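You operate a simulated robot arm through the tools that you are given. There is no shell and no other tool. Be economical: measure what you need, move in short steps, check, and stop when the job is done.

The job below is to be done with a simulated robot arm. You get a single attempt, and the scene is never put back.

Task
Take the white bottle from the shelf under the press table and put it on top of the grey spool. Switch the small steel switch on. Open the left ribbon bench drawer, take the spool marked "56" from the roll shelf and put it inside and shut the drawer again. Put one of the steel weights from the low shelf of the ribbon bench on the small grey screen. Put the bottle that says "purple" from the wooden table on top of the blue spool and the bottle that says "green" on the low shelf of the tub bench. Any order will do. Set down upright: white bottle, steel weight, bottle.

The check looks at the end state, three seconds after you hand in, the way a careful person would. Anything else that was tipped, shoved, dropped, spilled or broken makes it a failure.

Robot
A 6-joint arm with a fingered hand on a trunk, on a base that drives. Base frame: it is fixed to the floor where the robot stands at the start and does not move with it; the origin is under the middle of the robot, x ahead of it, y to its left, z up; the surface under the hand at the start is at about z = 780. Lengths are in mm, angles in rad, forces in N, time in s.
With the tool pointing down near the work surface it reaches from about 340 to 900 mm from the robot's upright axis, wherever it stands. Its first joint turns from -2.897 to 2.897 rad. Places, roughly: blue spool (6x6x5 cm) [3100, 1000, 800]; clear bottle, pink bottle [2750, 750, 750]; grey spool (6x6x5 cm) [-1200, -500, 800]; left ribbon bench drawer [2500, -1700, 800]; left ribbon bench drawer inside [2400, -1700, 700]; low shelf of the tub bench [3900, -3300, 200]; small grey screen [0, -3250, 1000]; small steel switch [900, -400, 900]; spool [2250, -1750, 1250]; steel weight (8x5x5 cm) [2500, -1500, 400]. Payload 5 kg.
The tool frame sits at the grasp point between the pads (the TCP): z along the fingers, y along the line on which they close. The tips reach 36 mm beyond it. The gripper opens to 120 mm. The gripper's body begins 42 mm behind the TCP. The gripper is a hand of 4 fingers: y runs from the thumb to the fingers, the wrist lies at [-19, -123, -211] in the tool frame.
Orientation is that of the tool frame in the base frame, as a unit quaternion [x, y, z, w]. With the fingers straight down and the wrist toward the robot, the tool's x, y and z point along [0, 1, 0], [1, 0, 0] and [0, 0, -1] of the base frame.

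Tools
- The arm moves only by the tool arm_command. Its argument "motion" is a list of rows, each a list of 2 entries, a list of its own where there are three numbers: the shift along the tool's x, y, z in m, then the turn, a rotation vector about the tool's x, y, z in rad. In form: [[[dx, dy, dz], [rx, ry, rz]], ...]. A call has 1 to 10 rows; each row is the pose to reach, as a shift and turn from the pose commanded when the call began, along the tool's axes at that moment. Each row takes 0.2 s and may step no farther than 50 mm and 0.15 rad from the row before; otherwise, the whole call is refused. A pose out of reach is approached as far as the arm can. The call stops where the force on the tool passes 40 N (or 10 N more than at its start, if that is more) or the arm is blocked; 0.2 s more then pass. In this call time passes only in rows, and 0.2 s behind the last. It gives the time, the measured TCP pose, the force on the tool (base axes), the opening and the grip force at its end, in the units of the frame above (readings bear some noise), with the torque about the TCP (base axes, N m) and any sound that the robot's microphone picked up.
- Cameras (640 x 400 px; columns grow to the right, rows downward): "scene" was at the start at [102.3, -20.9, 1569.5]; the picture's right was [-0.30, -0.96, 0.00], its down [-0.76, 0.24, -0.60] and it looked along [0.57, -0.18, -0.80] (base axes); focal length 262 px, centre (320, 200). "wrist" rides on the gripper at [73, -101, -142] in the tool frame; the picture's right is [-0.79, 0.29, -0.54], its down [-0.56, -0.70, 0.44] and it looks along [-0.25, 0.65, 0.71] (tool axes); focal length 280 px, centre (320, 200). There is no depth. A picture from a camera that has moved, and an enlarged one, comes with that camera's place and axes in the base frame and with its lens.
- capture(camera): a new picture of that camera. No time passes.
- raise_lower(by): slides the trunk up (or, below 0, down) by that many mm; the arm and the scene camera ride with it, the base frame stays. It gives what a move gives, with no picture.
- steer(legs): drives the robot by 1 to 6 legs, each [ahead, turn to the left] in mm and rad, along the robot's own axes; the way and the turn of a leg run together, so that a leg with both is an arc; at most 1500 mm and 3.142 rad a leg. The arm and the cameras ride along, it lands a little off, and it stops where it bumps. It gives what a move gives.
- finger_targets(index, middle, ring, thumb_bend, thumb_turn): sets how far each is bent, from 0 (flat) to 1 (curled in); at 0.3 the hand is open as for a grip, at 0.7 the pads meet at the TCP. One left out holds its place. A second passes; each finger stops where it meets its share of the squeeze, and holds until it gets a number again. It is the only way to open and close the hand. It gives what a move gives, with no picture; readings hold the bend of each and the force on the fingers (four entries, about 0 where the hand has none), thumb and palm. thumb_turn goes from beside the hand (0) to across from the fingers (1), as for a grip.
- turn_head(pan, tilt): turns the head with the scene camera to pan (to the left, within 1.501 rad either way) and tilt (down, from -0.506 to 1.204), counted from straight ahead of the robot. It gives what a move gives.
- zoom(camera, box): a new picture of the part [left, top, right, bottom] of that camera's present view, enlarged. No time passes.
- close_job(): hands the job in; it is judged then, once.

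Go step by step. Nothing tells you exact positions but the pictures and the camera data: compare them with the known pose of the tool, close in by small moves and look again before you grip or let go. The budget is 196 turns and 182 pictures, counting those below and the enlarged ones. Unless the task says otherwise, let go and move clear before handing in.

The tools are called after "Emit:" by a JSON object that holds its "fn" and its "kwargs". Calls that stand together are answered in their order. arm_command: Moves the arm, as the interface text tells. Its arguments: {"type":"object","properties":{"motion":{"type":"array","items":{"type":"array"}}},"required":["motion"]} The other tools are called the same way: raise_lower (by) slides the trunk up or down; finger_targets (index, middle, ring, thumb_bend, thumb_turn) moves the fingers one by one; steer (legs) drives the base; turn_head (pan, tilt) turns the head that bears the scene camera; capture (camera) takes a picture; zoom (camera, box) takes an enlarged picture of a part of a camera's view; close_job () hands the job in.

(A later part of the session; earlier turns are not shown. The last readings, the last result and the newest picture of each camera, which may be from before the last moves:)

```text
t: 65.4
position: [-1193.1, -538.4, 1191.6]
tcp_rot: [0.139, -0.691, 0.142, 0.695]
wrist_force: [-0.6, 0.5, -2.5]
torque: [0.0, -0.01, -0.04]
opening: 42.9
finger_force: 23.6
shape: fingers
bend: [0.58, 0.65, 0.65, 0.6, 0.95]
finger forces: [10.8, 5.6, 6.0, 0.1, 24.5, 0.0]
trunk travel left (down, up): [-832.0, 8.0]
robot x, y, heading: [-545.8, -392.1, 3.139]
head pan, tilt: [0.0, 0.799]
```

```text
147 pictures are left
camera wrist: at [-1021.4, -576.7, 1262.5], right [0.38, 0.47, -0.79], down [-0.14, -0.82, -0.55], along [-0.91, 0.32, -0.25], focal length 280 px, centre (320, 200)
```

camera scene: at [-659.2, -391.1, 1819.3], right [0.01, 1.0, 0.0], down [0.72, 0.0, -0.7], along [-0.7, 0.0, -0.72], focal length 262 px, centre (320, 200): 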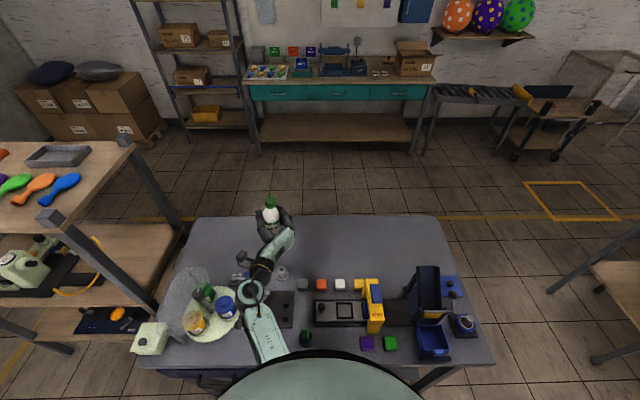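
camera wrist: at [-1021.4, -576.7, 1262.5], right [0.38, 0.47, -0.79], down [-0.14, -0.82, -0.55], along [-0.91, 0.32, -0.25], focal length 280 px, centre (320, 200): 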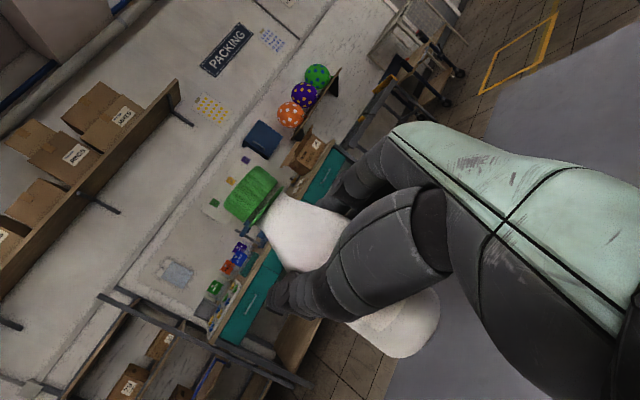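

Spool is visible again; zoom for its exact place.

Emit:
{"fn": "zoom", "kwargs": {"camera": "scene", "box": [240, 190, 320, 290]}}

```text
4.00 times, centred on (280, 240) of scene
camera zoom: at [-659.2, -391.1, 1819.3], right [0.01, 1.0, 0.0], down [0.72, 0.0, -0.7], along [-0.7, 0.0, -0.72], focal length 1046 px, centre (480, 40)
```

zoom: 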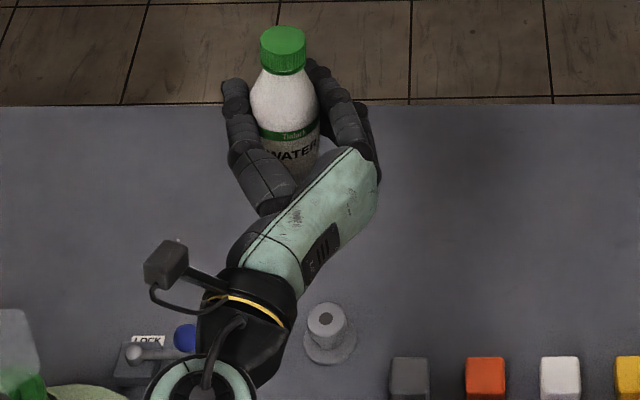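

I lower 230 mm and look again from both cameras.

Emit:
{"fn": "raise_lower", "kwargs": {"by": -230}}

Emit:
{"fn": "zoom", "kwargs": {"camera": "scene", "box": [220, 170, 380, 270]}}

Emit:
{"fn": "capture", "kwargs": {"camera": "wrist"}}

```text
t: 67.8
position: [-1191.9, -538.7, 960.1]
tcp_rot: [0.139, -0.691, 0.142, 0.695]
wrist_force: [0.7, -0.6, -2.3]
torque: [0.01, 0.01, 0.01]
opening: 43.0
finger_force: 23.4
shape: fingers
bend: [0.58, 0.65, 0.65, 0.6, 0.95]
finger forces: [10.8, 5.6, 6.1, 0.0, 24.4, 0.0]
trunk travel left (down, up): [-602.0, 238.0]
robot x, y, heading: [-551.1, -394.9, 3.136]
head pan, tilt: [0.0, 0.799]
```

```text
4.00 times, centred on (300, 220) of scene
camera zoom: at [-658.4, -391.4, 1589.4], right [0.01, 1.0, 0.0], down [0.72, 0.0, -0.7], along [-0.7, 0.0, -0.72], focal length 1046 px, centre (400, 120)
```

zoom: 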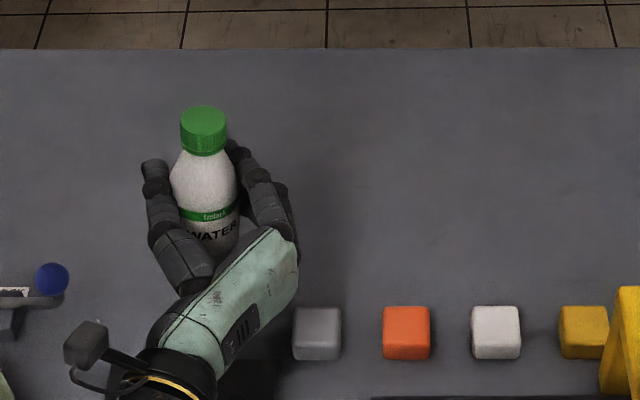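

```text
144 pictures are left
camera wrist: at [-1020.4, -576.9, 1032.7], right [0.38, 0.47, -0.79], down [-0.14, -0.82, -0.55], along [-0.91, 0.32, -0.25], focal length 280 px, centre (320, 200)
```

wrist: 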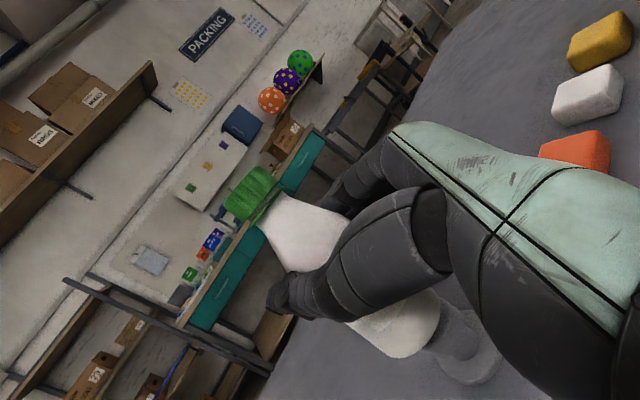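

Spool axis ≈(-1212,-550), bottle base ≈(-1197,-549). I shift 15 mm, and check from the cameras before lowering.

Emit:
{"fn": "arm_command", "kwargs": {"motion": [[[0, 0.004, 0.015], [0, 0, 0]]]}}

Emit:
{"fn": "zoom", "kwargs": {"camera": "wrist", "box": [340, 250, 540, 400]}}

Emit:
{"fn": "zoom", "kwargs": {"camera": "scene", "box": [220, 190, 320, 260]}}

```text
t: 68.2
position: [-1207.0, -540.7, 958.7]
tcp_rot: [0.138, -0.692, 0.142, 0.695]
wrist_force: [-0.4, -0.8, -2.7]
torque: [0.0, -0.02, 0.0]
opening: 43.0
finger_force: 23.5
shape: fingers
bend: [0.58, 0.65, 0.65, 0.6, 0.95]
finger forces: [10.9, 5.5, 6.0, 0.1, 24.4, 0.1]
trunk travel left (down, up): [-602.0, 238.0]
robot x, y, heading: [-546.9, -392.7, 3.138]
head pan, tilt: [0.0, 0.799]
```

```text
2.67 times, centred on (440, 325) of wrist
camera zoom: at [-1035.9, -579.6, 1032.2], right [0.39, 0.47, -0.79], down [-0.14, -0.82, -0.55], along [-0.91, 0.32, -0.25], focal length 748 px, centre (0, -133)
```

zoom: 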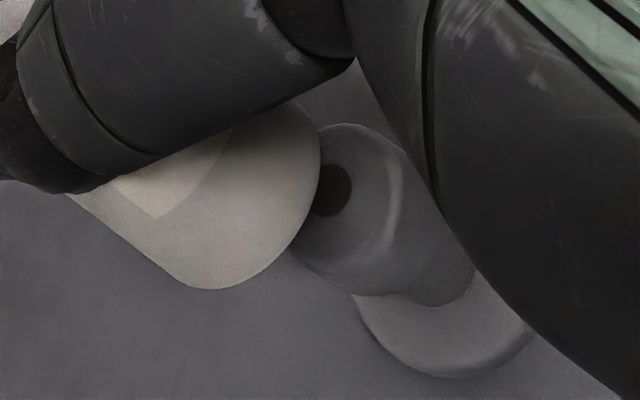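

```text
5.71 times, centred on (270, 225) of scene
camera zoom: at [-659.7, -391.9, 1589.2], right [0.01, 1.0, 0.0], down [0.72, 0.0, -0.7], along [-0.7, 0.0, -0.72], focal length 1494 px, centre (606, 57)
```

zoom: 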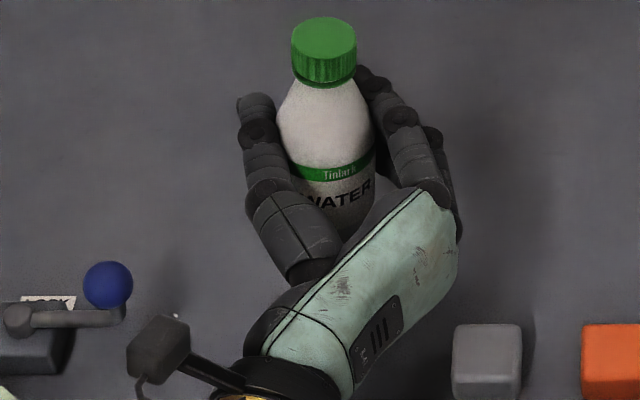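

The bottle leans about 5° (top toward +y). I rotate it upright, which also brings its base over the spool.

Emit:
{"fn": "arm_command", "kwargs": {"motion": [[[0, 0, 0.001], [0, -0.035, -0.083]]]}}

Emit:
{"fn": "zoom", "kwargs": {"camera": "wrist", "box": [340, 250, 540, 400]}}

Emit:
{"fn": "zoom", "kwargs": {"camera": "scene", "box": [220, 190, 320, 260]}}

```text
t: 68.6
position: [-1208.0, -542.6, 959.9]
tcp_rot: [-0.17, 0.697, -0.111, -0.688]
wrist_force: [0.7, 0.6, -1.9]
torque: [0.04, -0.03, 0.05]
opening: 42.9
finger_force: 23.4
shape: fingers
bend: [0.58, 0.65, 0.65, 0.6, 0.95]
finger forces: [10.9, 5.6, 6.0, 0.0, 24.5, 0.0]
trunk travel left (down, up): [-602.0, 238.0]
robot x, y, heading: [-549.6, -392.9, 3.136]
head pan, tilt: [0.0, 0.799]
```

```text
2.67 times, centred on (440, 325) of wrist
camera zoom: at [-1037.1, -586.1, 1028.6], right [0.38, 0.54, -0.75], down [-0.14, -0.77, -0.63], along [-0.91, 0.34, -0.22], focal length 748 px, centre (0, -133)
```

zoom: 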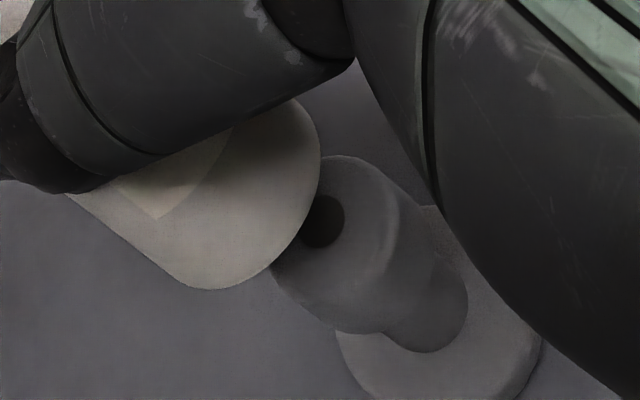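

```text
5.71 times, centred on (270, 225) of scene
camera zoom: at [-659.0, -391.5, 1589.3], right [0.01, 1.0, 0.0], down [0.72, 0.0, -0.7], along [-0.7, 0.0, -0.72], focal length 1494 px, centre (606, 57)
```

zoom: 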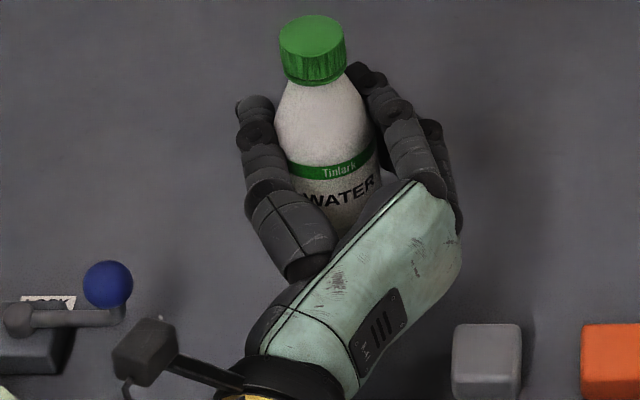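

Upright now and aligned over the spool within a few mm. I lower gently.

Emit:
{"fn": "arm_command", "kwargs": {"motion": [[[-0.007, -0.0006, 0.0002], [0, 0, 0]], [[-0.014, -0.0012, 0.0005], [0, 0, 0]], [[-0.02, -0.0017, 0.0007], [0, 0, 0]]]}}

Emit:
{"fn": "zoom", "kwargs": {"camera": "wrist", "box": [340, 250, 540, 400]}}

```text
t: 69.4
position: [-1208.2, -542.9, 943.9]
tcp_rot: [-0.169, 0.695, -0.11, -0.69]
wrist_force: [-1.9, 0.3, 11.5]
torque: [0.1, 0.22, 0.03]
opening: 43.4
finger_force: 24.0
shape: fingers
bend: [0.58, 0.65, 0.65, 0.6, 0.94]
finger forces: [12.5, 5.4, 6.0, 0.0, 24.1, 0.1]
trunk travel left (down, up): [-602.0, 238.0]
robot x, y, heading: [-552.5, -395.1, 3.138]
head pan, tilt: [0.0, 0.799]
```

```text
2.67 times, centred on (440, 325) of wrist
camera zoom: at [-1036.4, -586.0, 1011.3], right [0.38, 0.54, -0.75], down [-0.14, -0.77, -0.62], along [-0.91, 0.34, -0.21], focal length 748 px, centre (0, -133)
```

zoom: 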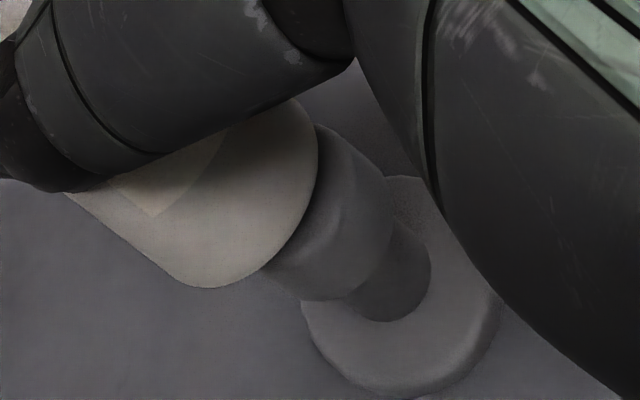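

Contact at 944; the torque suggests the spool lies about (-5,+8) from the bottle axis. I lift a little, shift and lower again.

Emit:
{"fn": "arm_command", "kwargs": {"motion": [[[0.01, 0.001, 0], [0, 0, 0]], [[0.012, 0.0095, 0.0015], [0, 0, 0]], [[0.007, 0.009, 0.0015], [0, 0, 0]], [[0.004, 0.009, 0.0015], [0, 0, 0]], [[0.002, 0.0085, 0.0015], [0, 0, 0]]]}}

Emit:
{"fn": "zoom", "kwargs": {"camera": "wrist", "box": [340, 250, 540, 400]}}

Emit:
{"fn": "zoom", "kwargs": {"camera": "scene", "box": [220, 190, 320, 260]}}

```text
t: 70.6
position: [-1213.4, -534.4, 943.9]
tcp_rot: [-0.168, 0.697, -0.11, -0.688]
wrist_force: [-0.5, 0.5, 1.2]
torque: [0.08, 0.02, 0.02]
opening: 42.7
finger_force: 22.9
shape: fingers
bend: [0.58, 0.65, 0.65, 0.6, 0.94]
finger forces: [11.4, 5.4, 5.6, 0.0, 24.0, 0.1]
trunk travel left (down, up): [-602.0, 238.0]
robot x, y, heading: [-546.3, -398.5, 3.137]
head pan, tilt: [0.0, 0.799]
```

```text
2.67 times, centred on (440, 325) of wrist
camera zoom: at [-1041.6, -578.7, 1012.4], right [0.38, 0.54, -0.75], down [-0.14, -0.77, -0.63], along [-0.91, 0.34, -0.22], focal length 748 px, centre (0, -133)
```

zoom: 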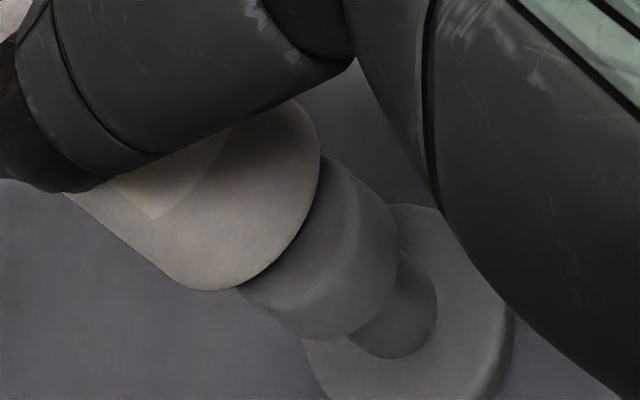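

```text
5.71 times, centred on (270, 225) of scene
camera zoom: at [-658.2, -391.3, 1589.4], right [0.01, 1.0, 0.0], down [0.72, 0.0, -0.7], along [-0.7, 0.0, -0.72], focal length 1494 px, centre (606, 57)
```

zoom: 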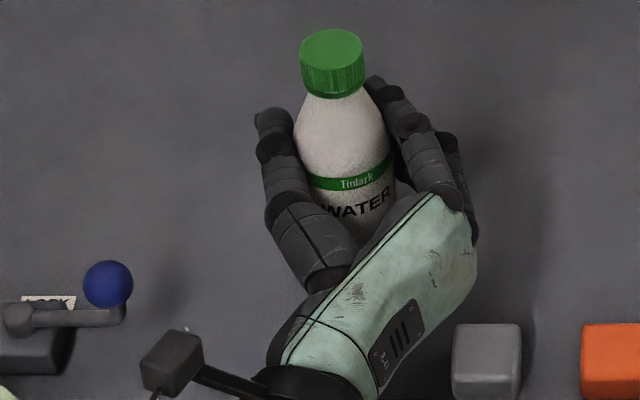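

Alignment looks symmetric now. I lower the last few mm onto the top.

Emit:
{"fn": "arm_command", "kwargs": {"motion": [[[-0.002, -0.0012, 0], [0, 0, 0]], [[-0.004, -0.0014, 0], [0, 0, 0]]]}}

```text
t: 71.2
position: [-1210.9, -534.3, 943.8]
tcp_rot: [-0.17, 0.695, -0.11, -0.69]
wrist_force: [-4.6, 2.0, 18.1]
torque: [0.11, 0.4, -0.01]
opening: 42.9
finger_force: 25.1
shape: fingers
bend: [0.58, 0.65, 0.65, 0.6, 0.94]
finger forces: [14.1, 5.7, 7.2, 0.0, 23.3, 0.1]
trunk travel left (down, up): [-602.0, 238.0]
robot x, y, heading: [-548.7, -392.0, 3.135]
head pan, tilt: [0.0, 0.799]
```

Well centred contact. I relax the press by 2 mm and open the hand.

Emit:
{"fn": "arm_command", "kwargs": {"motion": [[[0.002, 0.0002, 0], [0, 0, 0]]]}}

Emit:
{"fn": "finger_targets", "kwargs": {"index": 0.5, "middle": 0.5, "ring": 0.5, "thumb_bend": 0.5}}

Emit:
{"fn": "zoom", "kwargs": {"camera": "scene", "box": [220, 190, 320, 260]}}

Emit:
{"fn": "capture", "kwargs": {"camera": "wrist"}}

```text
t: 71.6
position: [-1210.9, -535.9, 943.1]
tcp_rot: [-0.169, 0.696, -0.111, -0.689]
wrist_force: [-6.8, 1.0, 17.9]
torque: [0.15, 0.44, 0.0]
opening: 43.1
finger_force: 25.6
shape: fingers
bend: [0.58, 0.65, 0.65, 0.6, 0.94]
finger forces: [14.2, 6.0, 7.8, 0.0, 22.9, 0.0]
trunk travel left (down, up): [-602.0, 238.0]
robot x, y, heading: [-545.6, -392.5, 3.138]
head pan, tilt: [0.0, 0.799]
```

```text
t: 72.6
position: [-1210.2, -536.1, 941.8]
tcp_rot: [-0.169, 0.697, -0.111, -0.688]
wrist_force: [-0.3, 0.6, -0.3]
torque: [0.03, 0.0, 0.0]
opening: 64.4
finger_force: 0.1
shape: fingers
bend: [0.5, 0.5, 0.5, 0.5, 0.97]
finger forces: [0.0, 0.0, 0.0, 0.0, 0.1, 0.1]
trunk travel left (down, up): [-602.0, 238.0]
robot x, y, heading: [-548.4, -395.6, 3.137]
head pan, tilt: [0.0, 0.799]
```

```text
5.71 times, centred on (270, 225) of scene
camera zoom: at [-658.0, -391.2, 1589.4], right [0.01, 1.0, 0.0], down [0.72, 0.0, -0.7], along [-0.7, 0.0, -0.72], focal length 1494 px, centre (606, 57)
```

zoom: 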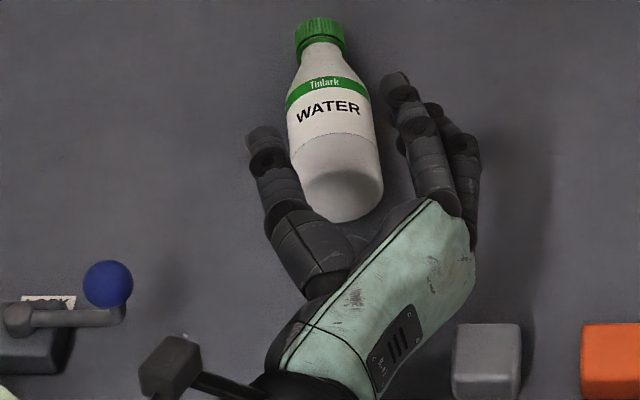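

```text
135 pictures are left
camera wrist: at [-1040.0, -579.8, 1009.5], right [0.38, 0.54, -0.75], down [-0.14, -0.77, -0.63], along [-0.91, 0.34, -0.22], focal length 280 px, centre (320, 200)
```

wrist: 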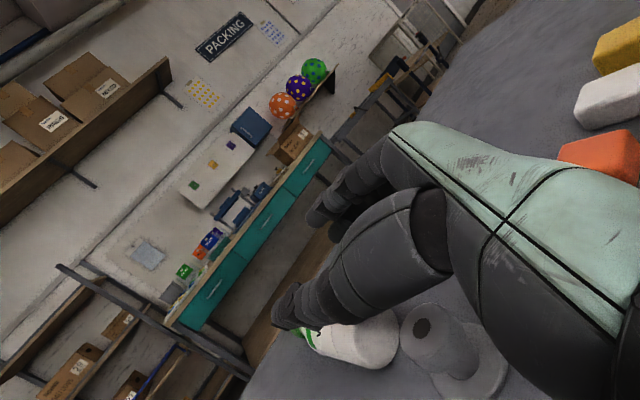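

The bottle tipped back off the spool when released; it lies on the bench and the spool still stands. I raise the hand clear and look.

Emit:
{"fn": "raise_lower", "kwargs": {"by": 150}}

Emit:
{"fn": "zoom", "kwargs": {"camera": "scene", "box": [200, 190, 360, 290]}}

Emit:
{"fn": "capture", "kwargs": {"camera": "wrist"}}

```text
t: 74.3
position: [-1212.3, -537.1, 1091.8]
tcp_rot: [-0.169, 0.697, -0.11, -0.688]
wrist_force: [0.0, 0.1, -0.4]
torque: [0.0, 0.01, 0.0]
opening: 64.5
finger_force: 0.1
shape: fingers
bend: [0.5, 0.5, 0.5, 0.5, 0.98]
finger forces: [0.1, 0.1, 0.0, 0.1, 0.0, 0.0]
trunk travel left (down, up): [-752.0, 88.0]
robot x, y, heading: [-545.7, -392.2, 3.136]
head pan, tilt: [0.0, 0.799]
```

```text
4.00 times, centred on (280, 240) of scene
camera zoom: at [-658.3, -391.4, 1739.3], right [0.01, 1.0, 0.0], down [0.72, 0.0, -0.7], along [-0.7, 0.0, -0.72], focal length 1046 px, centre (480, 40)
```

zoom: 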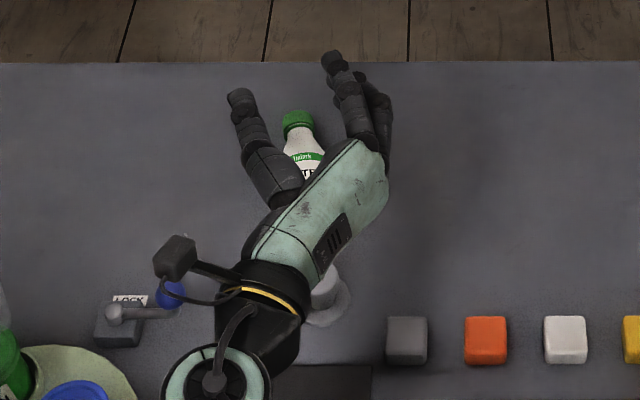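

```text
133 pictures are left
camera wrist: at [-1040.2, -579.9, 1159.5], right [0.38, 0.54, -0.75], down [-0.14, -0.77, -0.63], along [-0.91, 0.34, -0.22], focal length 280 px, centre (320, 200)
```

wrist: 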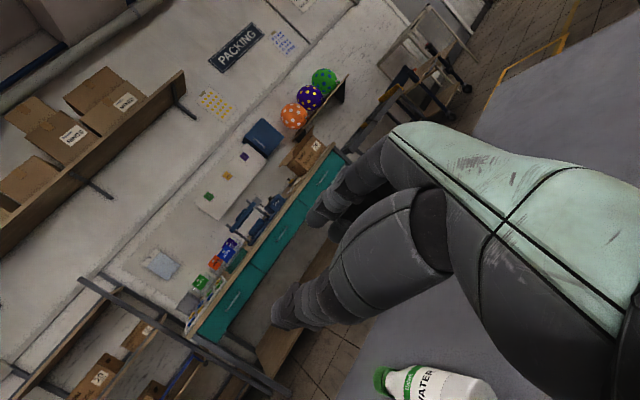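

The bottle lies behind the spool with its cap away from me. I retract the hand to see both clearly.

Emit:
{"fn": "arm_command", "kwargs": {"motion": [[[0, 0, -0.045], [0, 0.0175, 0.0415]], [[0, 0, -0.09], [0, 0.035, 0.083]], [[0, 0, -0.135], [0, 0.035, 0.083]], [[0, 0, -0.18], [0, 0.035, 0.083]]]}}

Emit:
{"fn": "zoom", "kwargs": {"camera": "scene", "box": [200, 190, 360, 290]}}

Emit:
{"fn": "zoom", "kwargs": {"camera": "scene", "box": [250, 210, 330, 290]}}

```text
t: 75.5
position: [-1089.1, -489.7, 1141.6]
tcp_rot: [0.124, -0.658, 0.155, 0.727]
wrist_force: [0.3, -0.4, 0.0]
torque: [0.01, 0.03, -0.01]
opening: 64.4
finger_force: 0.2
shape: fingers
bend: [0.5, 0.5, 0.5, 0.5, 0.97]
finger forces: [0.0, 0.0, 0.1, 0.1, 0.0, 0.1]
trunk travel left (down, up): [-752.0, 88.0]
robot x, y, heading: [-546.4, -394.4, 3.137]
head pan, tilt: [0.0, 0.799]
stopped in row 4: the arm was blocked; the commanded pose is now the measured one
```

```text
4.00 times, centred on (280, 240) of scene
camera zoom: at [-667.4, -393.1, 1738.2], right [0.01, 1.0, 0.0], down [0.72, 0.0, -0.69], along [-0.69, 0.0, -0.72], focal length 1046 px, centre (480, 40)
```

zoom: 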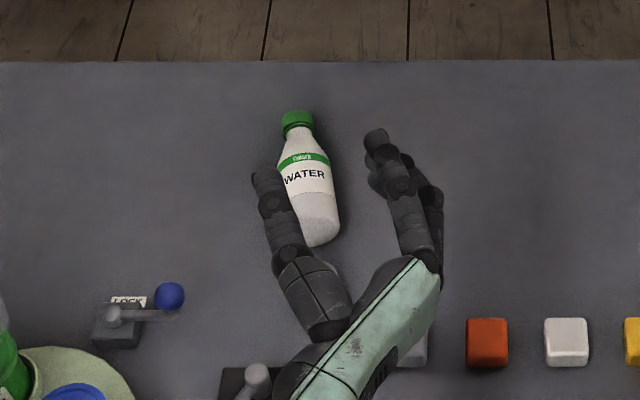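

```text
5.00 times, centred on (290, 250) of scene
camera zoom: at [-667.4, -393.1, 1738.2], right [0.01, 1.0, 0.0], down [0.72, 0.0, -0.69], along [-0.69, 0.0, -0.72], focal length 1307 px, centre (470, -50)
```

zoom: 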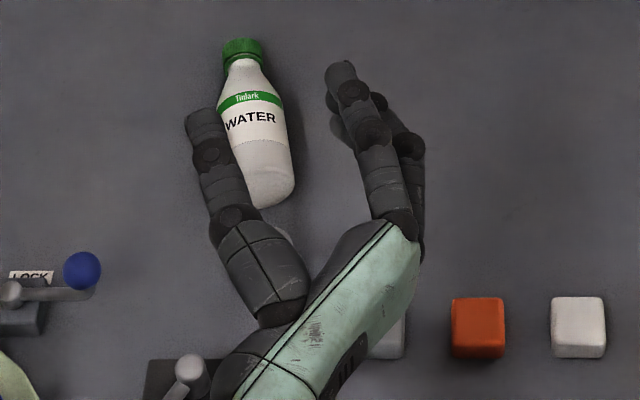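

The hand hit its inner limit near my own body. I ease forward and shift the hand to the right to see the spool.

Emit:
{"fn": "arm_command", "kwargs": {"motion": [[[0, 0.03, 0.02], [0, 0, 0]], [[0, 0.07, 0.03], [0, 0, 0]], [[0, 0.11, 0.03], [0, 0, 0]], [[0, 0.15, 0.03], [0, 0, 0]]]}}

Emit:
{"fn": "zoom", "kwargs": {"camera": "scene", "box": [200, 190, 360, 290]}}

```text
t: 76.5
position: [-1167.6, -360.9, 1145.6]
tcp_rot: [0.125, -0.657, 0.154, 0.727]
wrist_force: [-0.8, -0.5, -0.4]
torque: [-0.01, -0.01, 0.03]
opening: 64.4
finger_force: 0.0
shape: fingers
bend: [0.5, 0.5, 0.5, 0.5, 0.97]
finger forces: [0.0, 0.0, 0.0, 0.1, 0.0, 0.0]
trunk travel left (down, up): [-752.0, 88.0]
robot x, y, heading: [-546.6, -389.8, 3.135]
head pan, tilt: [0.0, 0.799]
```

```text
4.00 times, centred on (280, 240) of scene
camera zoom: at [-659.6, -391.3, 1739.3], right [0.01, 1.0, 0.0], down [0.72, 0.0, -0.7], along [-0.7, 0.0, -0.72], focal length 1046 px, centre (480, 40)
```

zoom: 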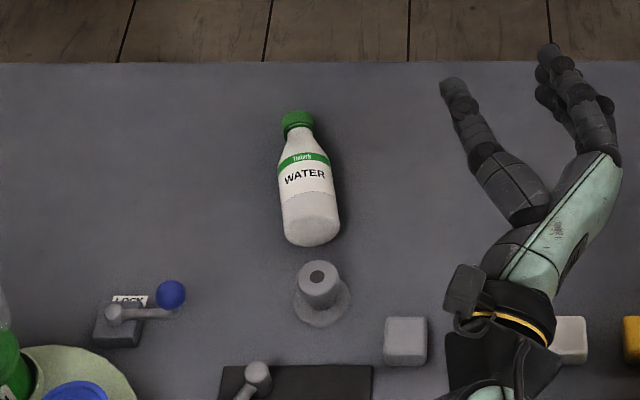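

Now I plan to pick the lying bottle from above: body about (-1334,-579), axis pointing (-0.98,-0.22). I open the hand and swing it to point down over the bottle.

Emit:
{"fn": "finger_targets", "kwargs": {"index": 0.3, "middle": 0.3, "ring": 0.3, "thumb_bend": 0.3}}

Emit:
{"fn": "arm_command", "kwargs": {"motion": [[[-0.0173, -0.0133, 0.0221], [-0.0138, -0.1389, 0.0098]], [[-0.0346, -0.0266, 0.0442], [-0.0275, -0.2778, 0.0196]], [[-0.0519, -0.0399, 0.0663], [-0.0413, -0.4167, 0.0294]], [[-0.0692, -0.0532, 0.0884], [-0.0551, -0.5556, 0.0392]], [[-0.0865, -0.0665, 0.1105], [-0.0689, -0.6945, 0.049]], [[-0.1038, -0.0798, 0.1326], [-0.0826, -0.8334, 0.0588]], [[-0.1211, -0.0931, 0.1547], [-0.0964, -0.9723, 0.0686]], [[-0.1384, -0.1064, 0.1768], [-0.1102, -1.1112, 0.0784]], [[-0.1557, -0.1197, 0.1989], [-0.1239, -1.2501, 0.0882]], [[-0.173, -0.133, 0.2205], [-0.1377, -1.389, 0.098]]]}}

Emit:
{"fn": "arm_command", "kwargs": {"motion": [[[0, 0, 0], [-0.0139, -0.14, 0.0099]], [[0, 0, 0], [-0.0278, -0.28, 0.0197]]]}}

Emit:
{"fn": "capture", "kwargs": {"camera": "wrist"}}

Emit:
{"fn": "capture", "kwargs": {"camera": "scene"}}

```text
t: 77.5
position: [-1166.2, -361.4, 1145.5]
tcp_rot: [0.125, -0.657, 0.155, 0.728]
wrist_force: [0.2, 0.1, 0.5]
torque: [0.01, 0.0, 0.01]
opening: 123.1
finger_force: 0.1
shape: fingers
bend: [0.3, 0.3, 0.3, 0.3, 0.97]
finger forces: [0.0, 0.0, 0.1, 0.0, 0.0, 0.0]
trunk travel left (down, up): [-752.0, 88.0]
robot x, y, heading: [-553.5, -396.6, 3.139]
head pan, tilt: [0.0, 0.799]
```

```text
t: 79.7
position: [-1330.3, -578.2, 996.5]
tcp_rot: [-0.118, 0.983, -0.028, -0.135]
wrist_force: [1.1, 0.3, -2.0]
torque: [0.0, 0.12, 0.01]
opening: 123.2
finger_force: 0.1
shape: fingers
bend: [0.3, 0.3, 0.3, 0.3, 0.98]
finger forces: [0.0, 0.1, 0.1, 0.1, 0.0, 0.0]
trunk travel left (down, up): [-752.0, 88.0]
robot x, y, heading: [-551.6, -393.4, 3.137]
head pan, tilt: [0.0, 0.799]
```

```text
t: 80.5
position: [-1333.9, -587.7, 1030.3]
tcp_rot: [-0.109, 0.993, -0.013, -0.039]
wrist_force: [0.1, 1.4, 0.2]
torque: [0.02, 0.0, 0.02]
opening: 123.3
finger_force: 0.1
shape: fingers
bend: [0.3, 0.3, 0.3, 0.3, 0.98]
finger forces: [0.1, 0.0, 0.0, 0.1, 0.0, 0.0]
out of reach, approached as far as the arm can: row 2
trunk travel left (down, up): [-752.0, 88.0]
robot x, y, heading: [-547.6, -390.9, 3.137]
head pan, tilt: [0.0, 0.799]
stopped in row 2: the arm was blocked; the commanded pose is now the measured one
```

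```text
129 pictures are left
camera wrist: at [-1372.6, -698.4, 1180.6], right [0.75, 0.47, 0.47], down [0.66, -0.58, -0.47], along [0.05, 0.67, -0.74], focal length 280 px, centre (320, 200)
```

wrist: 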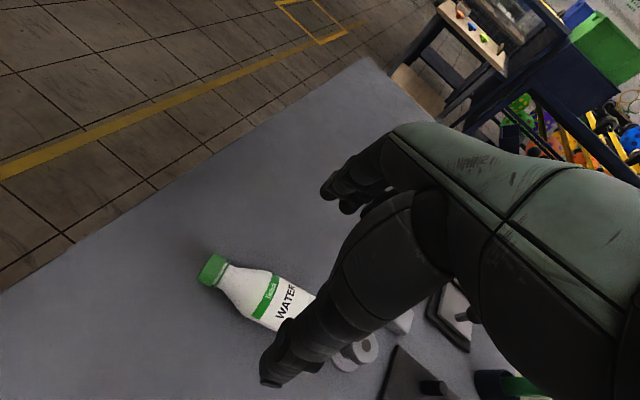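

```text
128 pictures are left
camera scene: at [-657.6, -390.7, 1739.6], right [0.0, 1.0, 0.0], down [0.72, 0.0, -0.7], along [-0.7, 0.0, -0.72], focal length 262 px, centre (320, 200)
```

scene: 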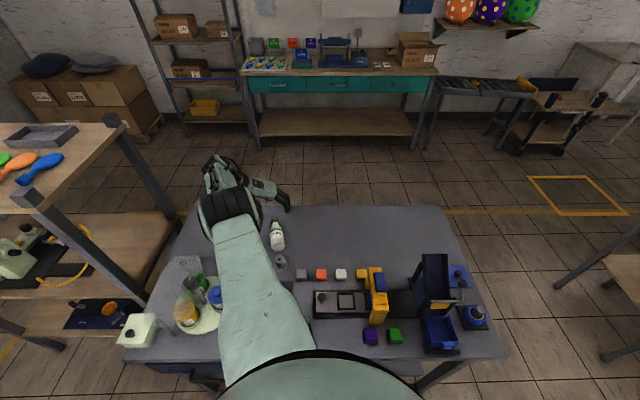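

Triangulating the cap gives z≈855, so this bench is at about 829, higher than I assumed: spool axis is then (-1187,-542), its top ≈878. The bottle lies from (-1260,-561) to (-1400,-592). I lower the trunk and move above its body.

Emit:
{"fn": "raise_lower", "kwargs": {"by": -70}}

Emit:
{"fn": "arm_command", "kwargs": {"motion": [[[-0.01, 0.01, 0], [-0.007, -0.04, 0.005]], [[-0.02, 0.02, 0], [-0.014, -0.079, 0.01]]]}}

Emit:
{"fn": "capture", "kwargs": {"camera": "wrist"}}

Emit:
{"fn": "capture", "kwargs": {"camera": "scene"}}

```text
t: 81.6
position: [-1333.8, -588.0, 957.9]
tcp_rot: [-0.108, 0.993, -0.013, -0.037]
wrist_force: [-0.6, -0.1, 0.5]
torque: [-0.03, -0.01, 0.0]
opening: 123.3
finger_force: 0.1
shape: fingers
bend: [0.3, 0.3, 0.3, 0.3, 0.98]
finger forces: [0.1, 0.1, 0.1, 0.1, 0.0, 0.0]
trunk travel left (down, up): [-682.0, 158.0]
robot x, y, heading: [-549.4, -391.9, 3.135]
head pan, tilt: [0.0, 0.799]
```

```text
t: 82.2
position: [-1321.3, -565.4, 954.9]
tcp_rot: [-0.103, 0.995, -0.001, 0.003]
wrist_force: [-0.3, -0.2, 0.2]
torque: [0.04, 0.0, 0.0]
opening: 123.2
finger_force: 0.0
shape: fingers
bend: [0.3, 0.3, 0.3, 0.3, 0.98]
finger forces: [0.0, 0.1, 0.0, 0.0, 0.0, 0.1]
trunk travel left (down, up): [-682.0, 158.0]
robot x, y, heading: [-550.3, -392.7, 3.136]
head pan, tilt: [0.0, 0.799]
```

```text
127 pictures are left
camera wrist: at [-1371.4, -679.6, 1097.1], right [0.71, 0.45, 0.55], down [0.7, -0.57, -0.44], along [0.12, 0.69, -0.71], focal length 280 px, centre (320, 200)
```

wrist: 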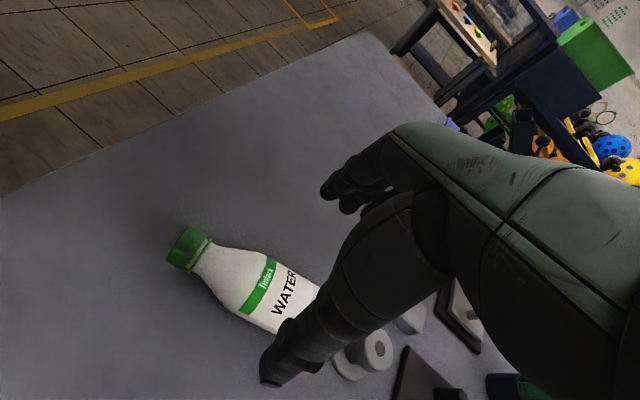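

```text
126 pictures are left
camera scene: at [-658.8, -391.1, 1669.3], right [0.01, 1.0, 0.0], down [0.72, 0.0, -0.7], along [-0.7, 0.0, -0.72], focal length 262 px, centre (320, 200)
```

scene: 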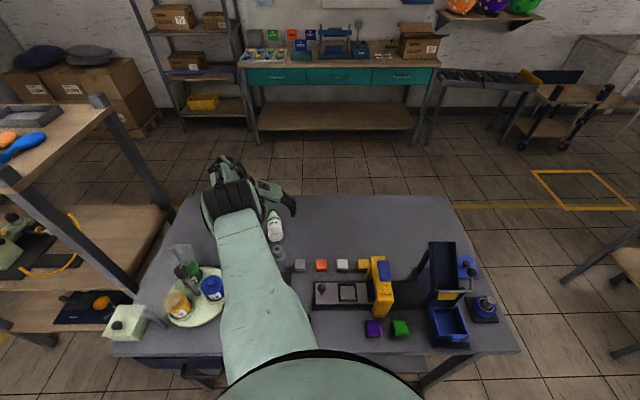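

Hand is well placed; I shift (13,-6) mm and descend toward the bottle body.

Emit:
{"fn": "arm_command", "kwargs": {"motion": [[[-0.0115, -0.0085, 0.0], [0, 0, 0]], [[-0.0115, -0.0085, 0.03], [0, 0, 0]], [[-0.0115, -0.0085, 0.055], [0, 0, 0]], [[-0.0115, -0.0085, 0.07], [0, 0, 0]]]}}

Emit:
{"fn": "capture", "kwargs": {"camera": "wrist"}}

Emit:
{"fn": "zoom", "kwargs": {"camera": "scene", "box": [200, 150, 360, 280]}}

```text
t: 83.2
position: [-1294.1, -570.5, 889.2]
tcp_rot: [-0.104, 0.995, -0.001, 0.002]
wrist_force: [-0.4, -0.4, 0.3]
torque: [0.02, -0.05, 0.0]
opening: 123.5
finger_force: 0.1
shape: fingers
bend: [0.3, 0.3, 0.3, 0.3, 0.98]
finger forces: [0.1, 0.1, 0.1, 0.0, 0.0, 0.1]
out of reach, approached as far as the arm can: row 1, 3, 4
trunk travel left (down, up): [-682.0, 158.0]
robot x, y, heading: [-552.4, -389.6, 3.135]
head pan, tilt: [0.0, 0.799]
```

```text
125 pictures are left
camera wrist: at [-1344.7, -683.3, 1031.7], right [0.71, 0.45, 0.54], down [0.69, -0.57, -0.44], along [0.11, 0.69, -0.72], focal length 280 px, centre (320, 200)
```

wrist: 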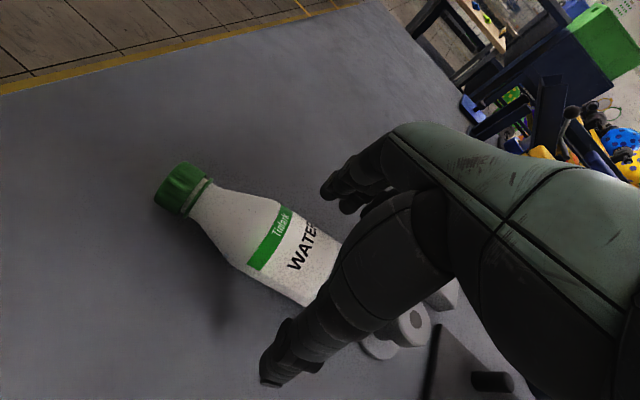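

```text
3.08 times, centred on (280, 215) of scene
camera zoom: at [-658.5, -391.6, 1669.4], right [0.0, 1.0, 0.0], down [0.72, 0.0, -0.7], along [-0.7, 0.0, -0.72], focal length 804 px, centre (443, 154)
```

zoom: 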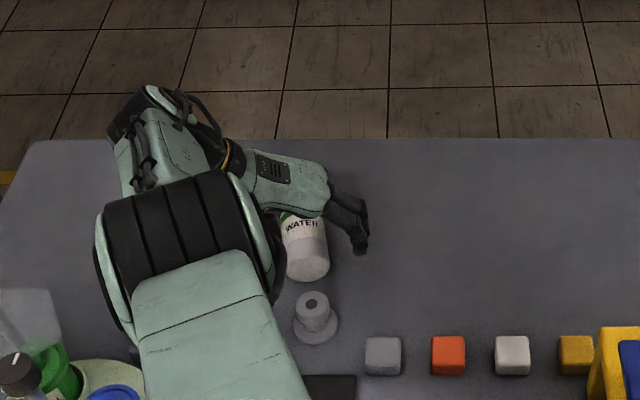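

The arm is at its reach here, so I go up a little, out 17 mm, and use the trunk for the descent.

Emit:
{"fn": "arm_command", "kwargs": {"motion": [[[0.005, 0, -0.025], [0, 0, 0]], [[0.017, 0.001, -0.037], [0, 0, 0]]]}}

Emit:
{"fn": "raise_lower", "kwargs": {"by": -40}}

Emit:
{"fn": "capture", "kwargs": {"camera": "wrist"}}

```text
t: 83.8
position: [-1310.9, -570.6, 925.4]
tcp_rot: [-0.103, 0.995, -0.002, 0.002]
wrist_force: [0.0, -0.3, 0.0]
torque: [-0.03, -0.03, -0.01]
opening: 122.9
finger_force: 0.1
shape: fingers
bend: [0.3, 0.3, 0.3, 0.3, 0.98]
finger forces: [0.0, 0.1, 0.1, 0.1, 0.0, 0.1]
trunk travel left (down, up): [-682.0, 158.0]
robot x, y, heading: [-546.9, -392.6, 3.135]
head pan, tilt: [0.0, 0.799]
```

```text
t: 84.6
position: [-1309.7, -570.4, 886.1]
tcp_rot: [-0.103, 0.995, -0.002, 0.002]
wrist_force: [1.1, 0.0, -0.8]
torque: [0.0, 0.0, 0.0]
opening: 123.4
finger_force: 0.1
shape: fingers
bend: [0.3, 0.3, 0.3, 0.3, 0.98]
finger forces: [0.0, 0.0, 0.1, 0.0, 0.0, 0.1]
trunk travel left (down, up): [-642.0, 198.0]
robot x, y, heading: [-548.6, -391.1, 3.131]
head pan, tilt: [0.0, 0.799]
```

```text
123 pictures are left
camera wrist: at [-1360.8, -684.2, 1029.0], right [0.71, 0.45, 0.54], down [0.69, -0.57, -0.44], along [0.11, 0.69, -0.72], focal length 280 px, centre (320, 200)
```

wrist: 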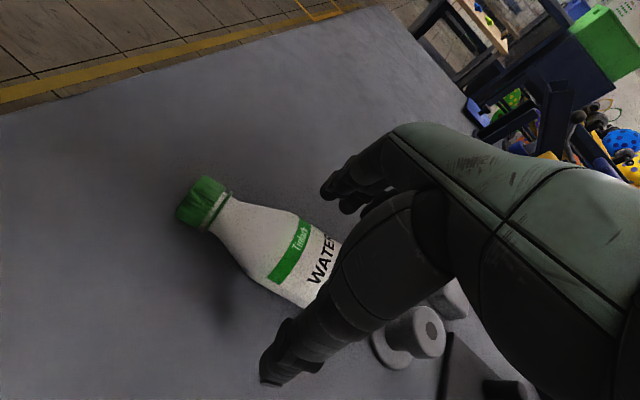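

Aligned. I lower 16 mm more and close.

Emit:
{"fn": "raise_lower", "kwargs": {"by": -16}}

Emit:
{"fn": "finger_targets", "kwargs": {"index": 0.7, "middle": 0.7, "ring": 0.7, "thumb_bend": 0.7}}

Emit:
{"fn": "capture", "kwargs": {"camera": "wrist"}}

```text
t: 85.3
position: [-1310.9, -570.6, 869.4]
tcp_rot: [-0.104, 0.995, -0.001, 0.002]
wrist_force: [-0.1, 0.1, 0.8]
torque: [0.01, 0.02, 0.0]
opening: 123.1
finger_force: 0.0
shape: fingers
bend: [0.3, 0.3, 0.3, 0.3, 0.98]
finger forces: [0.1, 0.0, 0.0, 0.1, 0.0, 0.1]
trunk travel left (down, up): [-626.0, 214.0]
robot x, y, heading: [-552.2, -389.7, 3.139]
head pan, tilt: [0.0, 0.799]
```

```text
t: 86.3
position: [-1310.2, -570.0, 869.8]
tcp_rot: [-0.103, 0.995, -0.002, 0.003]
wrist_force: [0.9, 0.2, 0.6]
torque: [0.01, 0.05, -0.01]
opening: 51.8
finger_force: 23.2
shape: fingers
bend: [0.6, 0.64, 0.65, 0.54, 0.94]
finger forces: [10.1, 7.9, 5.1, 0.1, 22.9, 0.1]
trunk travel left (down, up): [-626.0, 214.0]
robot x, y, heading: [-549.2, -390.8, 3.133]
head pan, tilt: [0.0, 0.799]
```

```text
122 pictures are left
camera wrist: at [-1361.2, -684.2, 1012.4], right [0.71, 0.45, 0.54], down [0.69, -0.57, -0.44], along [0.12, 0.69, -0.71], focal length 280 px, centre (320, 200)
```

wrist: 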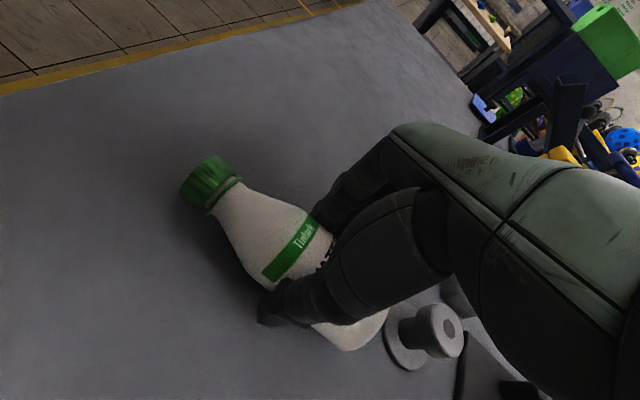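

Gripped (23 N). I lift, then pitch the hand back to horizontal while drawing it in over the spool.

Emit:
{"fn": "raise_lower", "kwargs": {"by": 200}}

Emit:
{"fn": "arm_command", "kwargs": {"motion": [[[-0.0122, 0, 0], [0.015, 0.1302, -0.015]], [[-0.0244, 0, 0], [0.03, 0.2604, -0.03]], [[-0.0366, 0, 0], [0.045, 0.3906, -0.045]], [[-0.0488, 0, 0], [0.06, 0.5208, -0.06]], [[-0.061, 0, 0], [0.075, 0.651, -0.075]], [[-0.0732, 0, 0], [0.09, 0.7812, -0.09]], [[-0.0854, 0, 0], [0.105, 0.9114, -0.105]], [[-0.0976, 0, 0], [0.12, 1.0416, -0.12]], [[-0.1098, 0, 0], [0.135, 1.1718, -0.135]], [[-0.122, 0, 0], [0.15, 1.302, -0.15]]]}}

Emit:
{"fn": "arm_command", "kwargs": {"motion": [[[0, 0, 0], [0.015, 0.1302, -0.015]], [[0, 0, 0], [0.03, 0.2604, -0.03]]]}}

Emit:
{"fn": "capture", "kwargs": {"camera": "scene"}}

Emit:
{"fn": "capture", "kwargs": {"camera": "wrist"}}

```text
t: 88.4
position: [-1311.5, -569.5, 1069.3]
tcp_rot: [-0.103, 0.995, -0.002, 0.003]
wrist_force: [-0.5, -0.3, -1.6]
torque: [0.03, -0.02, -0.02]
opening: 51.9
finger_force: 23.4
shape: fingers
bend: [0.6, 0.64, 0.65, 0.54, 0.94]
finger forces: [10.1, 7.9, 5.1, 0.0, 22.9, 0.1]
trunk travel left (down, up): [-826.0, 14.0]
robot x, y, heading: [-550.2, -394.1, 3.133]
head pan, tilt: [0.0, 0.799]
```

```text
t: 90.8
position: [-1221.9, -560.8, 932.7]
tcp_rot: [-0.174, 0.855, -0.097, -0.479]
wrist_force: [0.2, 0.7, -1.5]
torque: [0.05, -0.04, -0.02]
opening: 51.9
finger_force: 22.9
shape: fingers
bend: [0.6, 0.65, 0.66, 0.54, 0.94]
finger forces: [10.1, 7.6, 5.2, 0.1, 22.5, 0.1]
out of reach, approached as far as the arm can: row 1, 2, 3, 4, 5, 6, 7
trunk travel left (down, up): [-826.0, 14.0]
robot x, y, heading: [-550.2, -392.9, 3.135]
head pan, tilt: [0.0, 0.799]
stopped in row 10: the arm was blocked; the commanded pose is now the measured one
```

```text
t: 91.4
position: [-1215.7, -550.7, 982.1]
tcp_rot: [-0.183, 0.789, -0.125, -0.572]
wrist_force: [0.4, -0.9, -0.4]
torque: [0.03, -0.05, 0.03]
opening: 51.7
finger_force: 22.2
shape: fingers
bend: [0.6, 0.65, 0.66, 0.54, 0.94]
finger forces: [10.1, 7.6, 4.9, 0.1, 22.4, 0.0]
out of reach, approached as far as the arm can: row 2
trunk travel left (down, up): [-826.0, 14.0]
robot x, y, heading: [-553.6, -392.9, 3.134]
head pan, tilt: [0.0, 0.799]
```

```text
121 pictures are left
camera scene: at [-655.1, -389.0, 1813.6], right [0.01, 1.0, 0.0], down [0.72, 0.0, -0.7], along [-0.7, 0.0, -0.72], focal length 262 px, centre (320, 200)
```

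scene: 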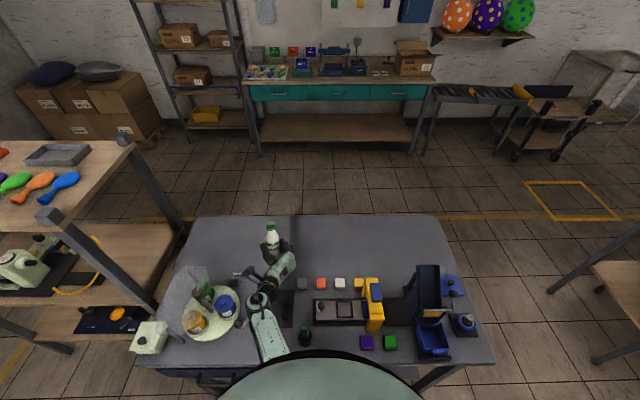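

```text
120 pictures are left
camera wrist: at [-1067.8, -595.5, 1094.6], right [0.56, 0.59, -0.58], down [0.08, -0.73, -0.68], along [-0.82, 0.34, -0.46], focal length 280 px, centre (320, 200)
```

wrist: 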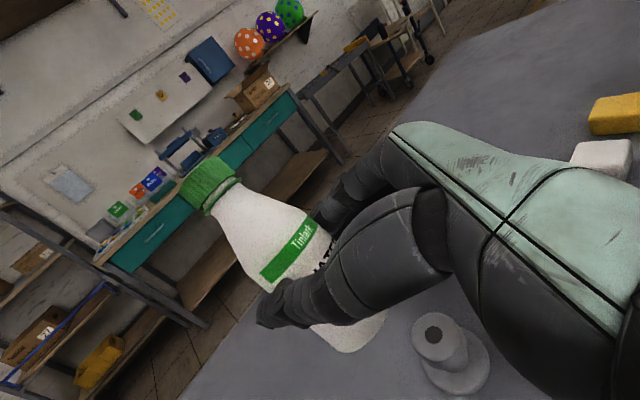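

The horizontal pose is only reachable with the trunk lower relative to the hand, so the arm stopped part-way; bottle is still held and the spool stands. I raise the hand with the arm while finishing the pitch.

Emit:
{"fn": "arm_command", "kwargs": {"motion": [[[0.0284, 0, -0.0094], [0, 0, 0]], [[0.0569, 0, -0.0188], [0, 0.0, 0]], [[0.0853, 0, -0.0281], [0, 0.08, 0]], [[0.1138, 0, -0.0374], [0, 0.16, 0]], [[0.1422, 0, -0.0468], [0, 0.24, 0]], [[0.17, 0, -0.056], [0, 0.317, 0]]]}}

Emit:
{"fn": "raise_lower", "kwargs": {"by": -140}}

Emit:
{"fn": "capture", "kwargs": {"camera": "wrist"}}

Emit:
{"fn": "zoom", "kwargs": {"camera": "scene", "box": [220, 190, 350, 280]}}

```text
t: 92.8
position: [-1211.3, -554.0, 1162.7]
tcp_rot: [0.159, -0.682, 0.151, 0.697]
wrist_force: [-0.3, 0.4, -2.9]
torque: [0.03, -0.03, 0.02]
opening: 51.8
finger_force: 22.6
shape: fingers
bend: [0.6, 0.65, 0.66, 0.54, 0.94]
finger forces: [10.0, 7.5, 4.9, 0.0, 22.2, 0.0]
trunk travel left (down, up): [-826.0, 14.0]
robot x, y, heading: [-551.1, -393.7, 3.135]
head pan, tilt: [0.0, 0.799]
```

```text
t: 94.5
position: [-1209.9, -553.4, 1021.8]
tcp_rot: [0.159, -0.682, 0.151, 0.698]
wrist_force: [-0.2, 0.6, -2.3]
torque: [0.06, -0.01, 0.03]
opening: 51.5
finger_force: 22.4
shape: fingers
bend: [0.6, 0.65, 0.66, 0.54, 0.94]
finger forces: [10.0, 7.5, 5.1, 0.0, 22.2, 0.0]
trunk travel left (down, up): [-686.0, 154.0]
robot x, y, heading: [-550.9, -395.2, 3.134]
head pan, tilt: [0.0, 0.799]
```

```text
119 pictures are left
camera wrist: at [-1036.4, -585.0, 1090.6], right [0.35, 0.5, -0.79], down [-0.12, -0.82, -0.56], along [-0.93, 0.29, -0.23], focal length 280 px, centre (320, 200)
```

wrist: 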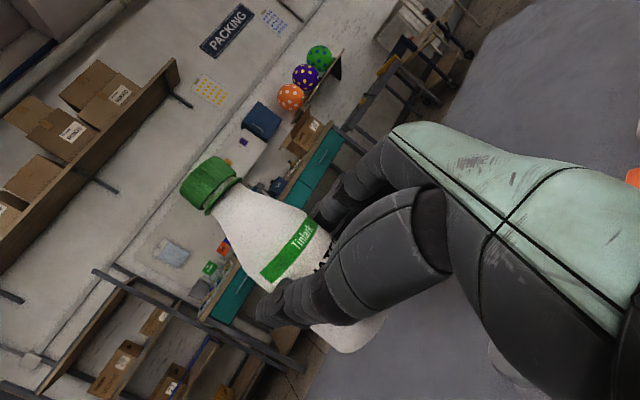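

```text
4.44 times, centred on (285, 235) of scene
camera zoom: at [-658.8, -391.5, 1673.4], right [0.0, 1.0, 0.0], down [0.72, 0.0, -0.7], along [-0.7, 0.0, -0.72], focal length 1162 px, centre (476, 44)
```

zoom: 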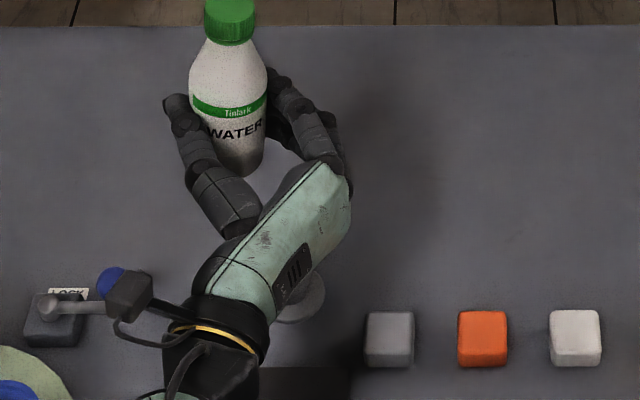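

The bottle leans about 9° sideways in the grip (top to the right). I roll the hand to set it upright and re-measure.

Emit:
{"fn": "arm_command", "kwargs": {"motion": [[[0, 0, 0], [0, 0, -0.08]], [[0, 0, 0], [0, 0, -0.16]]]}}

Emit:
{"fn": "capture", "kwargs": {"camera": "wrist"}}

Emit:
{"fn": "zoom", "kwargs": {"camera": "scene", "box": [220, 190, 350, 280]}}

```text
t: 95.1
position: [-1209.1, -553.4, 1034.4]
tcp_rot: [0.214, -0.67, 0.094, 0.705]
wrist_force: [0.0, 0.0, -1.3]
torque: [0.04, -0.03, -0.01]
opening: 51.7
finger_force: 22.5
shape: fingers
bend: [0.6, 0.65, 0.66, 0.54, 0.94]
finger forces: [9.8, 7.4, 4.9, 0.0, 22.4, 0.0]
out of reach, approached as far as the arm can: row 1, 2
trunk travel left (down, up): [-686.0, 154.0]
robot x, y, heading: [-550.1, -394.5, 3.137]
head pan, tilt: [0.0, 0.799]
```

```text
117 pictures are left
camera wrist: at [-1030.8, -594.0, 1086.5], right [0.3, 0.61, -0.73], down [-0.15, -0.73, -0.67], along [-0.94, 0.32, -0.13], focal length 280 px, centre (320, 200)
```

wrist: 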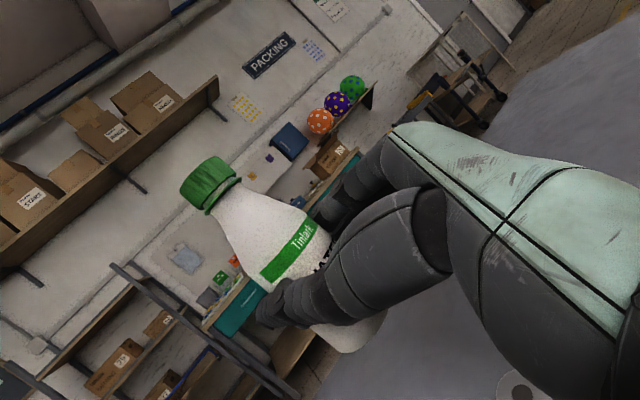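

```text
4.44 times, centred on (285, 235) of scene
camera zoom: at [-658.7, -391.4, 1673.3], right [0.0, 1.0, 0.0], down [0.72, 0.0, -0.7], along [-0.7, 0.0, -0.72], focal length 1162 px, centre (476, 44)
```

zoom: 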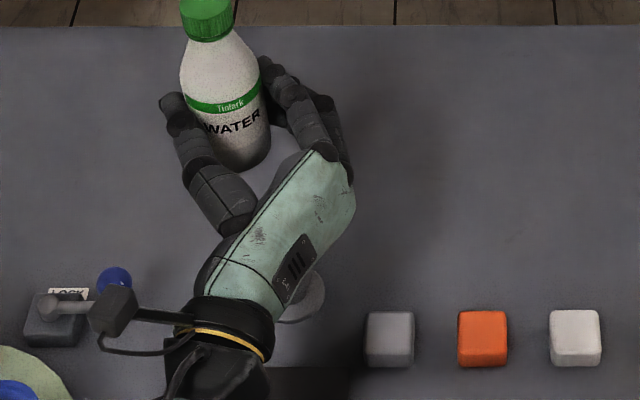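

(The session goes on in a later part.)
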